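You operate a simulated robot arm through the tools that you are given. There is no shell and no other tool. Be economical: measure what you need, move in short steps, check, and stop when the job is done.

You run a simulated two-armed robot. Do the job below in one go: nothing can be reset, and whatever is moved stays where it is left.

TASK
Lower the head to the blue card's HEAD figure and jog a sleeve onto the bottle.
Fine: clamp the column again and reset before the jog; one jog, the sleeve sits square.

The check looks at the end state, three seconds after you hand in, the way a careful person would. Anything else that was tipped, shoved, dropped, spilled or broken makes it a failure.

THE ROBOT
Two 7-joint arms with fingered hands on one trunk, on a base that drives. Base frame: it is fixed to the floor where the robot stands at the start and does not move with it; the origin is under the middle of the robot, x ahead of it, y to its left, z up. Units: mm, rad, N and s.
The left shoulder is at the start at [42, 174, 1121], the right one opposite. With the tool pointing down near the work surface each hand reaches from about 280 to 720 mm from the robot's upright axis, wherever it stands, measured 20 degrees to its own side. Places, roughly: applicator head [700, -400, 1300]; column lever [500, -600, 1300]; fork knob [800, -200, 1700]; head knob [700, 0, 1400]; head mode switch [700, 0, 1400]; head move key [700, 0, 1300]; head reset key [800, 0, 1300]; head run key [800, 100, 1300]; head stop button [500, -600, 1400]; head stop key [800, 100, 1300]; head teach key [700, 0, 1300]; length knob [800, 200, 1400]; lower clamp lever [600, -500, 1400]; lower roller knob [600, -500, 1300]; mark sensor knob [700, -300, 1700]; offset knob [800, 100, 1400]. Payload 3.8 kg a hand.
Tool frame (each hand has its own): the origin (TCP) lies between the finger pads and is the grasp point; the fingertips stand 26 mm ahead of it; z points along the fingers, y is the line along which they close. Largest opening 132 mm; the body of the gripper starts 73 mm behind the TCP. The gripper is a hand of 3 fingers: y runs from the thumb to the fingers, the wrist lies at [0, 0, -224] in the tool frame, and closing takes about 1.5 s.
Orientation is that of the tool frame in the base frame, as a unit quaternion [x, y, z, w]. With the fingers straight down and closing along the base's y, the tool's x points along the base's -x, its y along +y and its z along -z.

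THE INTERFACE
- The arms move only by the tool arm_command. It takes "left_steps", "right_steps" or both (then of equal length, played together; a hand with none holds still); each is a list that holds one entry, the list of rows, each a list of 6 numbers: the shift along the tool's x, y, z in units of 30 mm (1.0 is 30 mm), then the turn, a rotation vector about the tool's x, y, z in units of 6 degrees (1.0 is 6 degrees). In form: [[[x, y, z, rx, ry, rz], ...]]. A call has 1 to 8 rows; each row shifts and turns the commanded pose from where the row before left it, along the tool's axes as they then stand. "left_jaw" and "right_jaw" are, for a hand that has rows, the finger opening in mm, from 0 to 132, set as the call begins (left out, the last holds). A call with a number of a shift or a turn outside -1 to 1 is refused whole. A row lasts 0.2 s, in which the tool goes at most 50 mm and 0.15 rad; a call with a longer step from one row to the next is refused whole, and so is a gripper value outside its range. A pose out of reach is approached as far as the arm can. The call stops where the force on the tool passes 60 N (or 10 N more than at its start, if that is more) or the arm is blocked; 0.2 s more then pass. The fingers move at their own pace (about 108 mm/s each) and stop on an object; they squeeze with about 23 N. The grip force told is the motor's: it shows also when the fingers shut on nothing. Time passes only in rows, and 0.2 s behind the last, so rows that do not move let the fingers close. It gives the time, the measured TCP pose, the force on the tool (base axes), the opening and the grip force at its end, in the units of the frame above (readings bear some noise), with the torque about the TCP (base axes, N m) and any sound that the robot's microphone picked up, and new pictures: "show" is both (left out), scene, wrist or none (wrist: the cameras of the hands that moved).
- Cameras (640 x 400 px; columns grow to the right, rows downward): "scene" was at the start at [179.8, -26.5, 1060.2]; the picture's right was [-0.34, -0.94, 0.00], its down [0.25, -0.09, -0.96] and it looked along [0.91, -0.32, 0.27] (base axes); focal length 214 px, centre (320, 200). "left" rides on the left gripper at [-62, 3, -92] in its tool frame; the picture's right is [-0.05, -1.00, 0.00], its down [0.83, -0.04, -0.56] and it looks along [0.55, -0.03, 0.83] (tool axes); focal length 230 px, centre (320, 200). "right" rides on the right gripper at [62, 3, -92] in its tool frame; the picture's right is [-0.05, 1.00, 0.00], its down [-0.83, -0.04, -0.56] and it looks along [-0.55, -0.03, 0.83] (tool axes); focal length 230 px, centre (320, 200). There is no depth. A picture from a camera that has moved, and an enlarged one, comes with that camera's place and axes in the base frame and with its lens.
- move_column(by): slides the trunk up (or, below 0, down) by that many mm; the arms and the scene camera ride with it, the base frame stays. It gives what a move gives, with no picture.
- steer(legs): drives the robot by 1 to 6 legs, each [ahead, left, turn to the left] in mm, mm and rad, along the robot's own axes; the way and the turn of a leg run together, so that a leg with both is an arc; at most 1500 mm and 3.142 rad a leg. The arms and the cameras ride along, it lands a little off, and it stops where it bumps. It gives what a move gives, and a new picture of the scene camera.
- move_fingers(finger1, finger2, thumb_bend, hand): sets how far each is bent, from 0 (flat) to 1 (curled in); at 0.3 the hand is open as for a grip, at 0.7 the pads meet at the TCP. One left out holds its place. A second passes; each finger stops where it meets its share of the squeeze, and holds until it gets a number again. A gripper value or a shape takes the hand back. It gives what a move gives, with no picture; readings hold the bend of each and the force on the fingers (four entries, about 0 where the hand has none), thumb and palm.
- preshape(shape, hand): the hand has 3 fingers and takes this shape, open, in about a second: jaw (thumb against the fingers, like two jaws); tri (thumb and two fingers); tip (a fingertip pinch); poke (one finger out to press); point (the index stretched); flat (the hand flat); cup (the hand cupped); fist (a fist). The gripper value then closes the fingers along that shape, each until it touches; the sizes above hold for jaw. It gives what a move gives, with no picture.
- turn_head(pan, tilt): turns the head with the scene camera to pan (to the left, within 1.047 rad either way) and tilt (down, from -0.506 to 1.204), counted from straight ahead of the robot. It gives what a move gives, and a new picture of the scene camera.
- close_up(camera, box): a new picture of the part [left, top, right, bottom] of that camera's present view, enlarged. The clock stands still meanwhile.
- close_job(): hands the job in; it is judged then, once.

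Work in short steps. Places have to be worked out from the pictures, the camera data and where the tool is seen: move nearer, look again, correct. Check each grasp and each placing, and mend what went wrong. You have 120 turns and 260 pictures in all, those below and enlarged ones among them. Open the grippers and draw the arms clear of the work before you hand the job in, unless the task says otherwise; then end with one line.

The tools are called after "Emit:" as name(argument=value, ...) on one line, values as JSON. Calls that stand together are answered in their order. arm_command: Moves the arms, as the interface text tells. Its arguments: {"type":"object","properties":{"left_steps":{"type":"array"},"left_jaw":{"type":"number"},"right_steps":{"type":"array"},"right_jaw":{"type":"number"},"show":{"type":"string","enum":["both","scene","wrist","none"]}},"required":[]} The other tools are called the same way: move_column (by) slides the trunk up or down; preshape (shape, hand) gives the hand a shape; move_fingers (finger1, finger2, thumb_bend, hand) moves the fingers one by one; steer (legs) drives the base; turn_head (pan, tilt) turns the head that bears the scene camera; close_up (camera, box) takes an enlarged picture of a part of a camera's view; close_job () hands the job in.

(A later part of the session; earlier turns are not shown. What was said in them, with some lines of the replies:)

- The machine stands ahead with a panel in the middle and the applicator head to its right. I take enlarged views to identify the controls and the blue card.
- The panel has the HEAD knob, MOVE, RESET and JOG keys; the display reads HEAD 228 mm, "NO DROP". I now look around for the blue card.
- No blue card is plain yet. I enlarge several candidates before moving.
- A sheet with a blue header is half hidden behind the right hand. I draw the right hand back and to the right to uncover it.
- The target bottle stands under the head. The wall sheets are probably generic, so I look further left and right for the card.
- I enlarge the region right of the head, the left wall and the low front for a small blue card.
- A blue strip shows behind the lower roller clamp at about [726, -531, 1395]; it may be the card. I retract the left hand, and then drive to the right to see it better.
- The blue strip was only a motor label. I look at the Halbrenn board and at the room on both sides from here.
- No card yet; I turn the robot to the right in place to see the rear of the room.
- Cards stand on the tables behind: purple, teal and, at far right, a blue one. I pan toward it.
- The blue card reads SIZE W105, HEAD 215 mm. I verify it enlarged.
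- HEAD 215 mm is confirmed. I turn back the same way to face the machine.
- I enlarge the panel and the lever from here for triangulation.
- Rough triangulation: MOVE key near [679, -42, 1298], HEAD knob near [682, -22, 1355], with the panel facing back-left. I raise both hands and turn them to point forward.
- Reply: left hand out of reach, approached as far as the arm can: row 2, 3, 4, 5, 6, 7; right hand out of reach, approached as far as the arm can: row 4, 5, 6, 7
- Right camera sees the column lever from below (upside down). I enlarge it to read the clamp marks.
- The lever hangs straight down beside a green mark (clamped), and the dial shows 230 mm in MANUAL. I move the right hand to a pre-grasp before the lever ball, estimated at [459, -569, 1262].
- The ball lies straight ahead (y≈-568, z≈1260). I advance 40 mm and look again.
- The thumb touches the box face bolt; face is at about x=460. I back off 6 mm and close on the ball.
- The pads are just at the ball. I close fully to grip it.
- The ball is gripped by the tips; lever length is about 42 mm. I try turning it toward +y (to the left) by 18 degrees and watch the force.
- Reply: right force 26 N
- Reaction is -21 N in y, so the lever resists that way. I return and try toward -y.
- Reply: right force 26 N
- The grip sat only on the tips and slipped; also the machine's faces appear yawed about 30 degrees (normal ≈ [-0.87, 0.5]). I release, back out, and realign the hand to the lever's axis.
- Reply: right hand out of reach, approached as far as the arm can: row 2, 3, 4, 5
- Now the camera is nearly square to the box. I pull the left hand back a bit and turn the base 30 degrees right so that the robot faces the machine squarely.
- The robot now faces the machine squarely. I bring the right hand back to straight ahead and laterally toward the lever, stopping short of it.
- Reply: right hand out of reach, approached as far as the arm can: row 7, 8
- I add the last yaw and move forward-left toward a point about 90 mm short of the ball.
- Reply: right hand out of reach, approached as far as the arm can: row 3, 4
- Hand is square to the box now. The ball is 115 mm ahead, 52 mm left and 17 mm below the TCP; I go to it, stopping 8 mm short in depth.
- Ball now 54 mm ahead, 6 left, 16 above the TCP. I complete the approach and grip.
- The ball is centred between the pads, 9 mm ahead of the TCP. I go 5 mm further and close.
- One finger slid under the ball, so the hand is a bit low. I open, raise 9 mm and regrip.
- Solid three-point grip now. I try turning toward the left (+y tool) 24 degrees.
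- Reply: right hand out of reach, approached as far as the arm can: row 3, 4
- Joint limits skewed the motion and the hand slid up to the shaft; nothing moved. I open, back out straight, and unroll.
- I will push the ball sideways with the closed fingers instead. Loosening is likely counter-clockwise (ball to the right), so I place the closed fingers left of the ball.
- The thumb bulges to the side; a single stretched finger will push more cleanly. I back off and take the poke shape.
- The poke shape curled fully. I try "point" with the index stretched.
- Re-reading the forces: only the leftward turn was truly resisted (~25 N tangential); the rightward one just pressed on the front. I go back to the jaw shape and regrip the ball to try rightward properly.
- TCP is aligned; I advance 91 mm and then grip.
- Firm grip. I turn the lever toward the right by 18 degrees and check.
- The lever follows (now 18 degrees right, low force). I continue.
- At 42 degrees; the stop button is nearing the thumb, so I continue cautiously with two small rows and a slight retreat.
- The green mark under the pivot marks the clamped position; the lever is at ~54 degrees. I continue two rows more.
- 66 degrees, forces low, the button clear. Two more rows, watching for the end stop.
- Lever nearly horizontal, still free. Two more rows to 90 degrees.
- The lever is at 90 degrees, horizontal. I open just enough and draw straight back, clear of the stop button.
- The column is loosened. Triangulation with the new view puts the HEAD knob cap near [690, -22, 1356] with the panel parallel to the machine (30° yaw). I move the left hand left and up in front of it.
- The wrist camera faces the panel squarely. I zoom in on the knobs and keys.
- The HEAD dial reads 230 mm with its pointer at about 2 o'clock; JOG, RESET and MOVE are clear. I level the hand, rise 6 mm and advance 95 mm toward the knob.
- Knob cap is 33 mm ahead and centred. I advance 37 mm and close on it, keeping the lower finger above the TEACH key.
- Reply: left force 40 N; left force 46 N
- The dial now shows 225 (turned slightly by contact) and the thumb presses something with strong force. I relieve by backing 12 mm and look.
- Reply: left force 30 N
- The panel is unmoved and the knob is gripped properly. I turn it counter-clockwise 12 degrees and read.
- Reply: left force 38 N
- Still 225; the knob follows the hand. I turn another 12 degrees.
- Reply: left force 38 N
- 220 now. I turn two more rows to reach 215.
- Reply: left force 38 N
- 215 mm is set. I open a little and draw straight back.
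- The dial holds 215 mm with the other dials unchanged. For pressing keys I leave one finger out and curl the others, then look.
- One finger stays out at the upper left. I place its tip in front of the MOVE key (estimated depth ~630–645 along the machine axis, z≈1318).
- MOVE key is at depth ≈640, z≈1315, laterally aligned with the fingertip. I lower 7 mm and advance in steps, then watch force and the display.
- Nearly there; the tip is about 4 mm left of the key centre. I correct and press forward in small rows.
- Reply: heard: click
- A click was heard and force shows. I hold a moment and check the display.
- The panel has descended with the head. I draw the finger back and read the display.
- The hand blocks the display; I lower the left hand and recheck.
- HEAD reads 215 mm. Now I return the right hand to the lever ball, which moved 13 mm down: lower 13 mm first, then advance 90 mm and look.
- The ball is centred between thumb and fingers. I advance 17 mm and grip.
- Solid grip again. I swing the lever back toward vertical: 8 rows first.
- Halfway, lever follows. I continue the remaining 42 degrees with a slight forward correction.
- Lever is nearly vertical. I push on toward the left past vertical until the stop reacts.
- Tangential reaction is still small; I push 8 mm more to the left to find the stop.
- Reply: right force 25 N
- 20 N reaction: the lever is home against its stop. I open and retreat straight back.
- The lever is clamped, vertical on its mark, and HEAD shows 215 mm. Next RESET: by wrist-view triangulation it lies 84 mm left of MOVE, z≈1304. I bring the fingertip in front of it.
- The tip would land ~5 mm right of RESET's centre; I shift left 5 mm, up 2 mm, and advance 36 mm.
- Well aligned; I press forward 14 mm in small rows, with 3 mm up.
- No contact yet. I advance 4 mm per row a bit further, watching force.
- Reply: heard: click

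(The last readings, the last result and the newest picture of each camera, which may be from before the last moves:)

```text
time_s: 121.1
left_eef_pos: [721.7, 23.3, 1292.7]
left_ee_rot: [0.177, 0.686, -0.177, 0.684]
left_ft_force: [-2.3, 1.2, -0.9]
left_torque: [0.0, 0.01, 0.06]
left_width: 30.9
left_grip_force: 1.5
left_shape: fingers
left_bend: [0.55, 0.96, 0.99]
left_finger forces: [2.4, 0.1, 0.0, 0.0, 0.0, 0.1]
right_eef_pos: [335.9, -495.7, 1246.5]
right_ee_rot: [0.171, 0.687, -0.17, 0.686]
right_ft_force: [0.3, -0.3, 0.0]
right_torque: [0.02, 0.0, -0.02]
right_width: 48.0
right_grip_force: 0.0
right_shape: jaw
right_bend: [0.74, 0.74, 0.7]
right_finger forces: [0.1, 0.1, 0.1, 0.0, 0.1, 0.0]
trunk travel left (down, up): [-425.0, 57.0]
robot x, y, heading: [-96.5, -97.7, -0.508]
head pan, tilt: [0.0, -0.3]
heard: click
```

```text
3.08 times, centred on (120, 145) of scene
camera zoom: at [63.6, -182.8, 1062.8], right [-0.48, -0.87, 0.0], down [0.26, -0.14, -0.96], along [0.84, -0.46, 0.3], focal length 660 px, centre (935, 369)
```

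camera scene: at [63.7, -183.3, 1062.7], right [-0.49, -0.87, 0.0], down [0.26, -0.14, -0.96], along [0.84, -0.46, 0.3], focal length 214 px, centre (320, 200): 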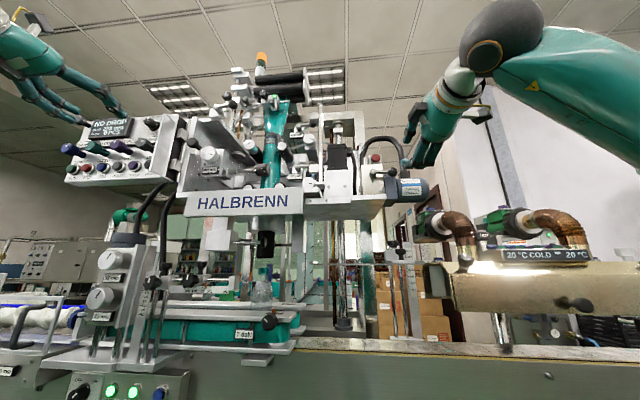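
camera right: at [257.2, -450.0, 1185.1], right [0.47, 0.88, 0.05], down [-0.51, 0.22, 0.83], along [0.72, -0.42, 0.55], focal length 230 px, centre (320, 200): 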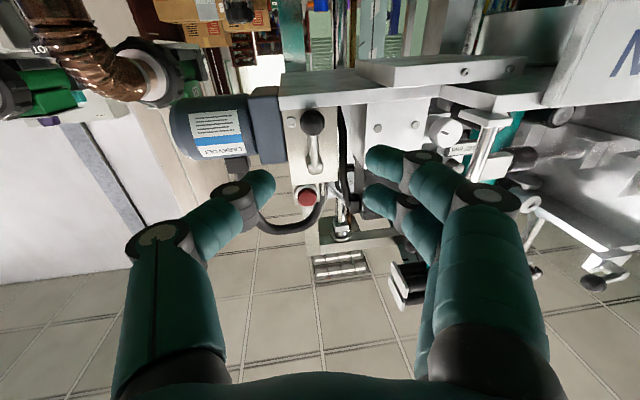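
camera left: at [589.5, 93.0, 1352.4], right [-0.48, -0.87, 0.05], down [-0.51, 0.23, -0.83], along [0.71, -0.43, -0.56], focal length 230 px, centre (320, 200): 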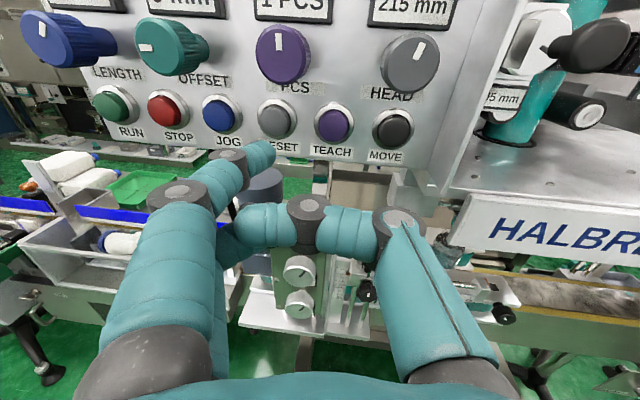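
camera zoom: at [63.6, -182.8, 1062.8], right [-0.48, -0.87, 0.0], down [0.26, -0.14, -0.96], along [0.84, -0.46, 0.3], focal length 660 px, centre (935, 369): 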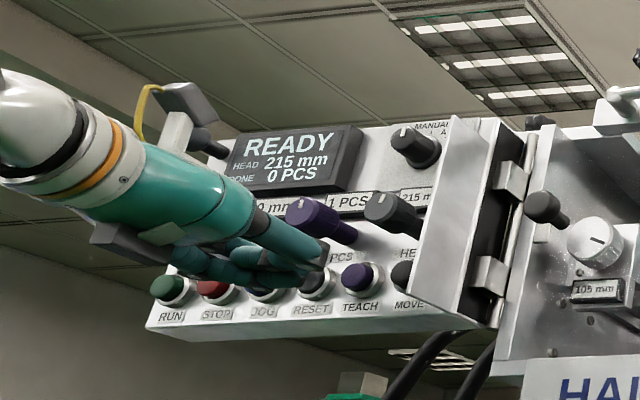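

RESET clicked and the display shows READY. I back off 27 mm and shift 41 mm left, in front of JOG.

Emit:
arm_command(left_steps=[[[0, 0, -0.9, 0, 0, 0], [0, 0.7, 0, 0, 0, 0], [0, 0.67, 0, 0, 0, 0]]], show="none")

Emit:
close_up(camera="left", box=[180, 60, 380, 220])

Emit:
close_up(camera="scene", box=[180, 160, 340, 340])

```text
time_s: 121.9
left_eef_pos: [717.4, 72.5, 1293.5]
left_ee_rot: [0.176, 0.686, -0.177, 0.683]
left_ft_force: [1.1, 0.2, -0.3]
left_torque: [-0.04, -0.01, -0.02]
left_width: 30.7
left_grip_force: 0.0
left_shape: fingers
left_bend: [0.55, 0.96, 0.99]
left_finger forces: [0.0, 0.1, 0.0, 0.0, 0.1, 0.1]
right_eef_pos: [337.4, -496.4, 1246.3]
right_ee_rot: [0.172, 0.687, -0.17, 0.685]
right_ft_force: [-0.3, 0.3, -0.9]
right_torque: [0.06, -0.01, -0.05]
right_width: 48.0
right_grip_force: 0.1
right_shape: jaw
right_bend: [0.74, 0.74, 0.7]
right_finger forces: [0.1, 0.0, 0.0, 0.0, 0.1, 0.0]
trunk travel left (down, up): [-425.0, 57.0]
robot x, y, heading: [-98.2, -93.0, -0.506]
head pan, tilt: [0.0, -0.3]
```

```text
2.50 times, centred on (280, 140) of left
camera zoom: at [640.1, 119.6, 1355.3], right [-0.48, -0.87, 0.05], down [-0.51, 0.23, -0.83], along [0.71, -0.43, -0.56], focal length 575 px, centre (420, 350)
```

zoom: 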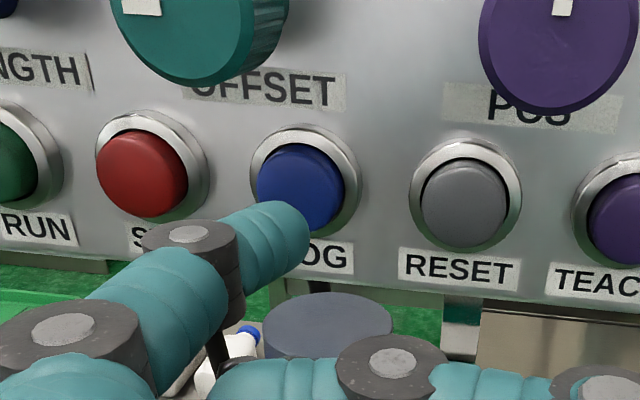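

```text
2.22 times, centred on (260, 250) of scene
camera zoom: at [63.7, -182.8, 1062.8], right [-0.49, -0.87, 0.0], down [0.26, -0.14, -0.96], along [0.84, -0.46, 0.3], focal length 477 px, centre (453, 89)
```

zoom: 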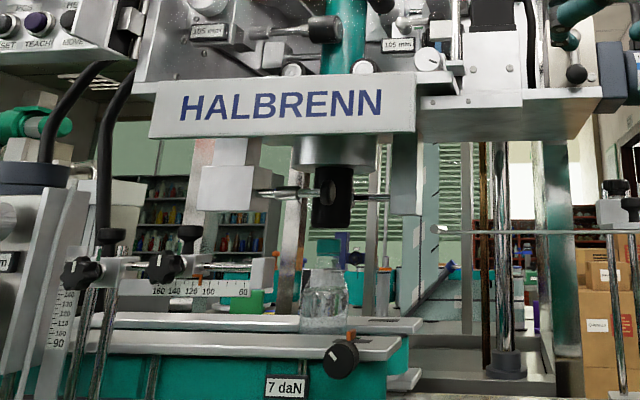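

Aligned with JOG like RESET was. I advance 20 mm, then press in small rows, just once.

Emit:
arm_command(left_steps=[[[-0.05, 0, 0.35, 0, 0, 0], [0, 0, 0.3, 0, 0, 0]]], show="none")

Emit:
close_up(camera="left", box=[180, 60, 380, 220])

```text
time_s: 122.5
left_eef_pos: [735.5, 63.1, 1295.5]
left_ee_rot: [0.177, 0.685, -0.177, 0.684]
left_ft_force: [0.2, 0.7, -0.2]
left_torque: [-0.01, 0.0, -0.01]
left_width: 31.0
left_grip_force: 0.0
left_shape: fingers
left_bend: [0.55, 0.96, 0.99]
left_finger forces: [0.1, 0.0, 0.1, 0.0, 0.1, 0.1]
right_eef_pos: [336.8, -495.4, 1246.0]
right_ee_rot: [0.171, 0.688, -0.169, 0.685]
right_ft_force: [0.6, -0.1, -0.3]
right_torque: [-0.01, -0.03, 0.01]
right_width: 48.1
right_grip_force: 0.0
right_shape: jaw
right_bend: [0.74, 0.74, 0.7]
right_finger forces: [0.0, 0.0, 0.0, 0.1, 0.0, 0.0]
trunk travel left (down, up): [-425.0, 57.0]
robot x, y, heading: [-99.5, -96.7, -0.509]
head pan, tilt: [0.0, -0.3]
```

```text
2.50 times, centred on (280, 140) of left
camera zoom: at [658.1, 111.0, 1357.1], right [-0.48, -0.87, 0.05], down [-0.51, 0.23, -0.83], along [0.71, -0.43, -0.56], focal length 575 px, centre (420, 350)
```

zoom: 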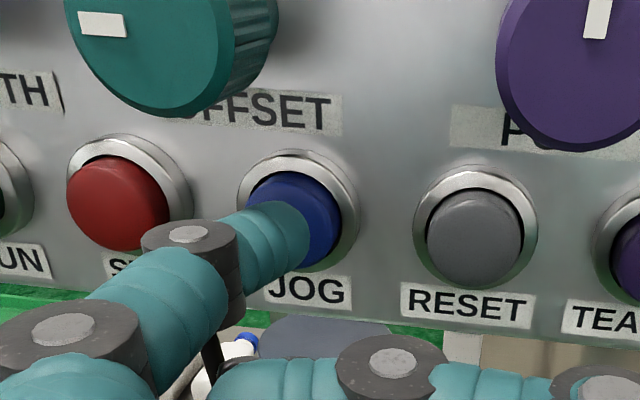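

Still clear; I press on 9 mm.

Emit:
arm_command(left_steps=[[[0, 0, 0.15, 0, 0, 0], [0, 0, 0.15, 0, 0, 0]]], show="none")

Emit:
close_up(camera="scene", box=[40, 80, 200, 210])

```text
time_s: 123.1
left_eef_pos: [743.9, 60.2, 1296.3]
left_ee_rot: [0.177, 0.686, -0.177, 0.683]
left_ft_force: [-0.8, 0.6, 0.1]
left_torque: [-0.01, 0.0, 0.03]
left_width: 31.0
left_grip_force: 0.2
left_shape: fingers
left_bend: [0.55, 0.96, 0.99]
left_finger forces: [0.8, 0.0, 0.1, 0.0, 0.0, 0.1]
right_eef_pos: [337.8, -495.0, 1245.5]
right_ee_rot: [0.172, 0.687, -0.17, 0.685]
right_ft_force: [0.6, 0.4, 0.0]
right_torque: [-0.02, -0.01, -0.03]
right_width: 48.1
right_grip_force: 0.0
right_shape: jaw
right_bend: [0.74, 0.74, 0.7]
right_finger forces: [0.0, 0.1, 0.0, 0.0, 0.0, 0.0]
trunk travel left (down, up): [-425.0, 57.0]
robot x, y, heading: [-94.9, -97.4, -0.507]
head pan, tilt: [0.0, -0.3]
```

```text
3.08 times, centred on (120, 145) of scene
camera zoom: at [63.8, -183.0, 1062.7], right [-0.49, -0.87, 0.0], down [0.26, -0.14, -0.96], along [0.84, -0.46, 0.3], focal length 660 px, centre (935, 369)
```

zoom: 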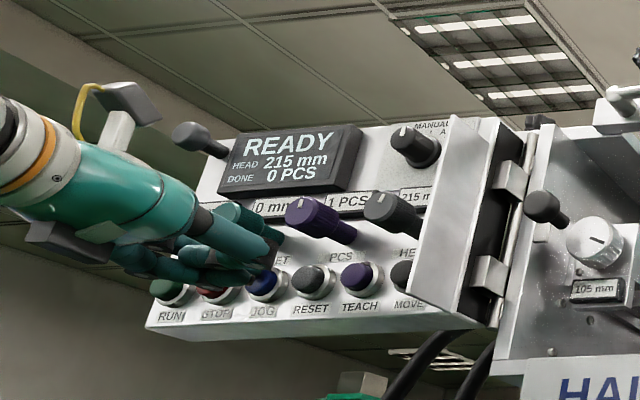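

Contact is just beginning (0.8 N), no click yet. I press 4–5 mm more.

Emit:
arm_command(left_steps=[[[0, 0, 0.15, 0, 0, 0]]], show="none")

Emit:
close_up(camera="scene", box=[40, 80, 200, 210])

```text
time_s: 123.5
left_eef_pos: [747.6, 56.5, 1296.1]
left_ee_rot: [0.175, 0.686, -0.176, 0.684]
left_ft_force: [-2.6, 2.2, -0.3]
left_torque: [0.0, -0.05, 0.14]
left_width: 30.9
left_grip_force: 2.6
left_shape: fingers
left_bend: [0.55, 0.96, 0.99]
left_finger forces: [4.0, 0.0, 0.0, 0.1, 0.0, 0.0]
right_eef_pos: [336.8, -496.0, 1246.1]
right_ee_rot: [0.17, 0.686, -0.17, 0.686]
right_ft_force: [0.4, 0.3, -0.3]
right_torque: [0.0, 0.01, -0.02]
right_width: 47.7
right_grip_force: 0.2
right_shape: jaw
right_bend: [0.74, 0.74, 0.7]
right_finger forces: [0.0, 0.1, 0.1, 0.1, 0.0, 0.0]
trunk travel left (down, up): [-425.0, 57.0]
robot x, y, heading: [-96.5, -101.7, -0.509]
head pan, tilt: [0.0, -0.3]
heard: click
```

```text
3.08 times, centred on (120, 145) of scene
camera zoom: at [63.3, -182.7, 1062.9], right [-0.48, -0.87, 0.0], down [0.26, -0.14, -0.96], along [0.84, -0.46, 0.3], focal length 660 px, centre (935, 369)
```

zoom: 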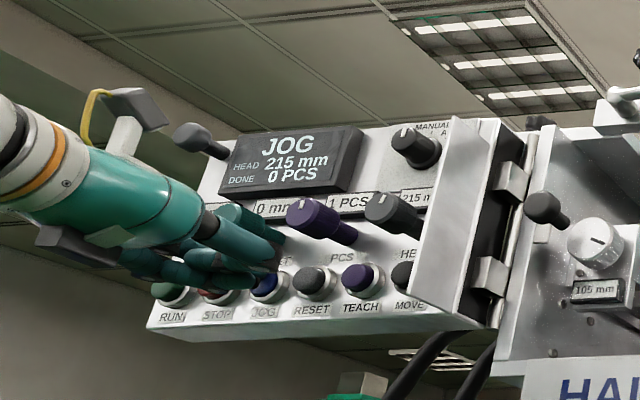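

JOG registered. I draw the finger back and let the cycle run.

Emit:
arm_command(left_steps=[[[0, 0, -1, 0, 0, 0], [0, 0, -1, 0, 0, 0], [0, 0, -1, 0, 0, 0], [1, 0, -1, 0, 0, 0], [1, 0, 0, 0, 0, 0], [1, 0, 0, 0, 0, 0], [1, 0, 0, 0, 0, 0], [0, 0, 0, 0, 0, 0]]], show="none")

Emit:
close_up(camera="scene", box=[40, 80, 200, 210])

Emit:
close_up(camera="scene", box=[180, 160, 340, 340])

```text
time_s: 125.3
left_eef_pos: [642.2, 115.0, 1176.9]
left_ee_rot: [0.177, 0.686, -0.177, 0.684]
left_ft_force: [-0.3, -0.1, -0.5]
left_torque: [0.03, -0.04, 0.01]
left_width: 31.1
left_grip_force: 0.0
left_shape: fingers
left_bend: [0.55, 0.96, 0.99]
left_finger forces: [0.1, 0.0, 0.0, 0.0, 0.1, 0.0]
right_eef_pos: [336.7, -495.9, 1244.4]
right_ee_rot: [0.171, 0.687, -0.17, 0.686]
right_ft_force: [-0.3, 0.4, 1.0]
right_torque: [-0.01, -0.03, 0.0]
right_width: 48.0
right_grip_force: 0.1
right_shape: jaw
right_bend: [0.74, 0.74, 0.7]
right_finger forces: [0.0, 0.1, 0.2, 0.0, 0.1, 0.0]
trunk travel left (down, up): [-425.0, 57.0]
robot x, y, heading: [-96.3, -93.1, -0.509]
head pan, tilt: [0.0, -0.3]
```

```text
3.08 times, centred on (120, 145) of scene
camera zoom: at [63.9, -183.2, 1062.7], right [-0.49, -0.87, 0.0], down [0.26, -0.14, -0.96], along [0.84, -0.46, 0.3], focal length 660 px, centre (935, 369)
```

zoom: 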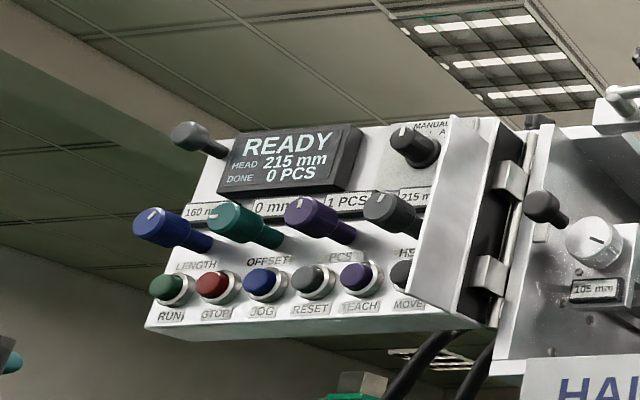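

```text
2.22 times, centred on (260, 250) of scene
camera zoom: at [63.9, -183.2, 1062.7], right [-0.49, -0.87, 0.0], down [0.26, -0.14, -0.96], along [0.84, -0.46, 0.3], focal length 477 px, centre (453, 89)
```

zoom: 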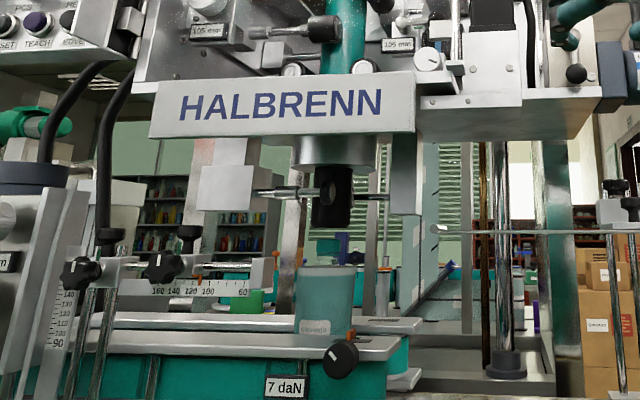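

A sleeve is now around the bottle and the display reads READY. I zoom in on it to check that it sits square.

Emit:
close_up(camera="scene", box=[235, 210, 295, 270])

Emit:
close_up(camera="scene", box=[330, 100, 450, 220])

```text
6.67 times, centred on (265, 240) of scene
camera zoom: at [63.9, -183.2, 1062.7], right [-0.49, -0.87, 0.0], down [0.26, -0.14, -0.96], along [0.84, -0.46, 0.3], focal length 1430 px, centre (687, -67)
```

zoom: 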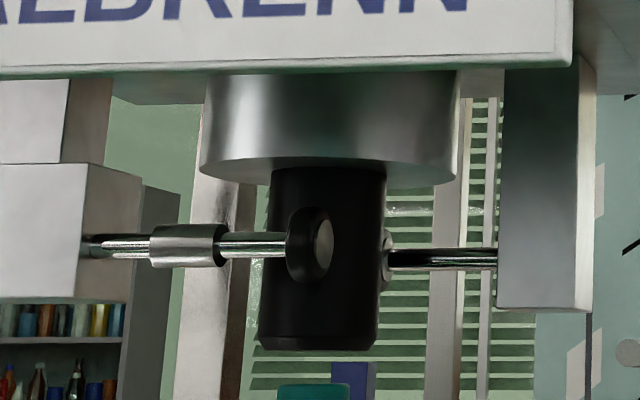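

```text
3.33 times, centred on (390, 160) of scene
camera zoom: at [63.9, -183.2, 1062.7], right [-0.49, -0.87, 0.0], down [0.26, -0.14, -0.96], along [0.84, -0.46, 0.3], focal length 715 px, centre (87, 333)
```

zoom: 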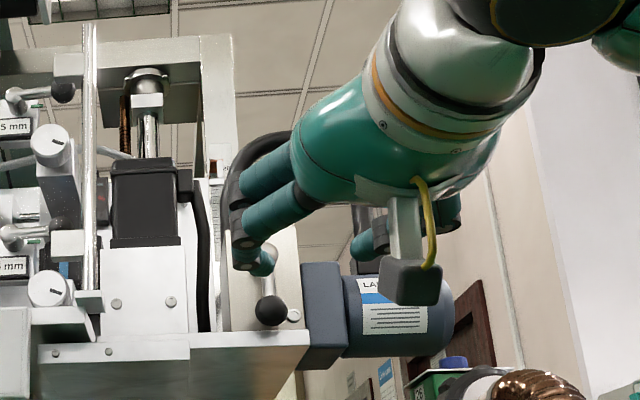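

I look at the bottle itself and draw both arms back, opening the grippers.

Emit:
close_up(camera="scene", box=[225, 255, 305, 315])

Emit:
arm_command(left_steps=[[[0, 0.5, -1, 0, 0, 0], [0, 0.5, -1, 0, 0, 0], [0, 0.5, -1, 0, 0, 0], [0, 0, -1, 0, 0, 0], [0, 0, 0, 0, 0, 0]]], right_steps=[[[0, 0, -1, 0, 0, 0], [0, -0.5, -1, 0, 0, 0], [0, -0.5, 0, 0, 0, 0], [0, -0.5, 0, 0, 0, 0], [0, 0, 0, 0, 0, 0]]], left_jaw=132, right_jaw=132, show="scene")

Emit:
close_up(camera="scene", box=[330, 100, 450, 220])

```text
6.67 times, centred on (265, 285) of scene
camera zoom: at [63.9, -183.2, 1062.7], right [-0.49, -0.87, 0.0], down [0.26, -0.14, -0.96], along [0.84, -0.46, 0.3], focal length 1430 px, centre (687, -367)
```

zoom: 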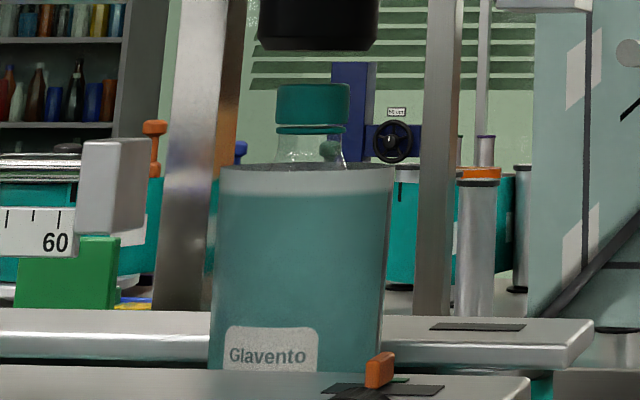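

```text
time_s: 126.5
left_eef_pos: [558.7, 210.6, 1177.1]
left_ee_rot: [0.177, 0.686, -0.177, 0.683]
left_ft_force: [0.3, 0.1, 0.3]
left_torque: [-0.02, 0.0, -0.01]
left_width: 131.6
left_grip_force: 0.1
left_shape: jaw
left_bend: [0.3, 0.3, 0.3]
left_finger forces: [0.0, 0.1, 0.0, 0.1, 0.1, 0.0]
right_eef_pos: [260.7, -507.3, 1245.7]
right_ee_rot: [0.172, 0.687, -0.171, 0.685]
right_ft_force: [0.9, 0.4, 0.0]
right_torque: [-0.04, 0.03, -0.02]
right_width: 131.7
right_grip_force: 0.1
right_shape: jaw
right_bend: [0.3, 0.3, 0.3]
right_finger forces: [0.0, 0.0, 0.0, 0.1, 0.0, 0.0]
trunk travel left (down, up): [-425.0, 57.0]
robot x, y, heading: [-96.1, -94.5, -0.507]
head pan, tilt: [0.0, -0.3]
camera scene: at [64.4, -183.1, 1062.6], right [-0.49, -0.87, 0.0], down [0.26, -0.14, -0.96], along [0.84, -0.46, 0.3], focal length 214 px, centre (320, 200)
```

scene: 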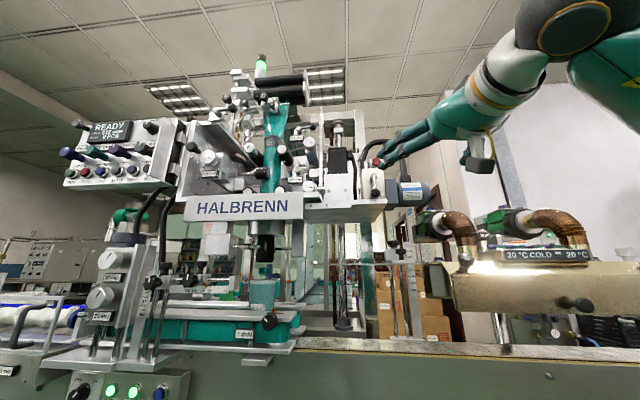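

```text
3.33 times, centred on (390, 160) of scene
camera zoom: at [64.4, -183.1, 1062.6], right [-0.49, -0.87, 0.0], down [0.26, -0.14, -0.96], along [0.84, -0.46, 0.3], focal length 715 px, centre (87, 333)
```

zoom: 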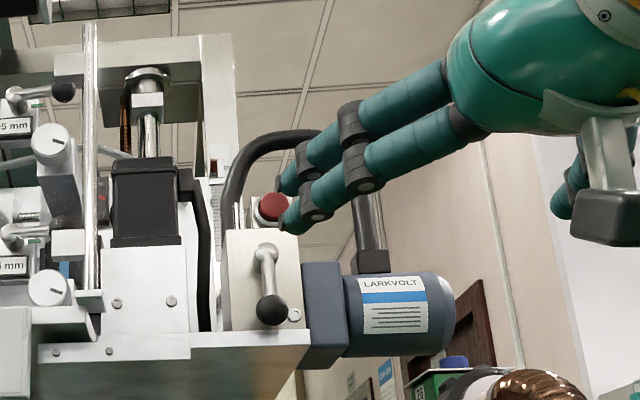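

The sleeve sits square on the bottle, HEAD shows 215 mm, the column lever is clamped, the stack light is green, and both hands are open and clear. I hand the job in.

Emit:
close_job()

```text
The job is handed in.
```

The head is at 215 mm, the blue card's HEAD figure. I clamped the column again and pressed RESET (display READY) before a single JOG, which put a sleeve on the bottle. It looks square from the camera.
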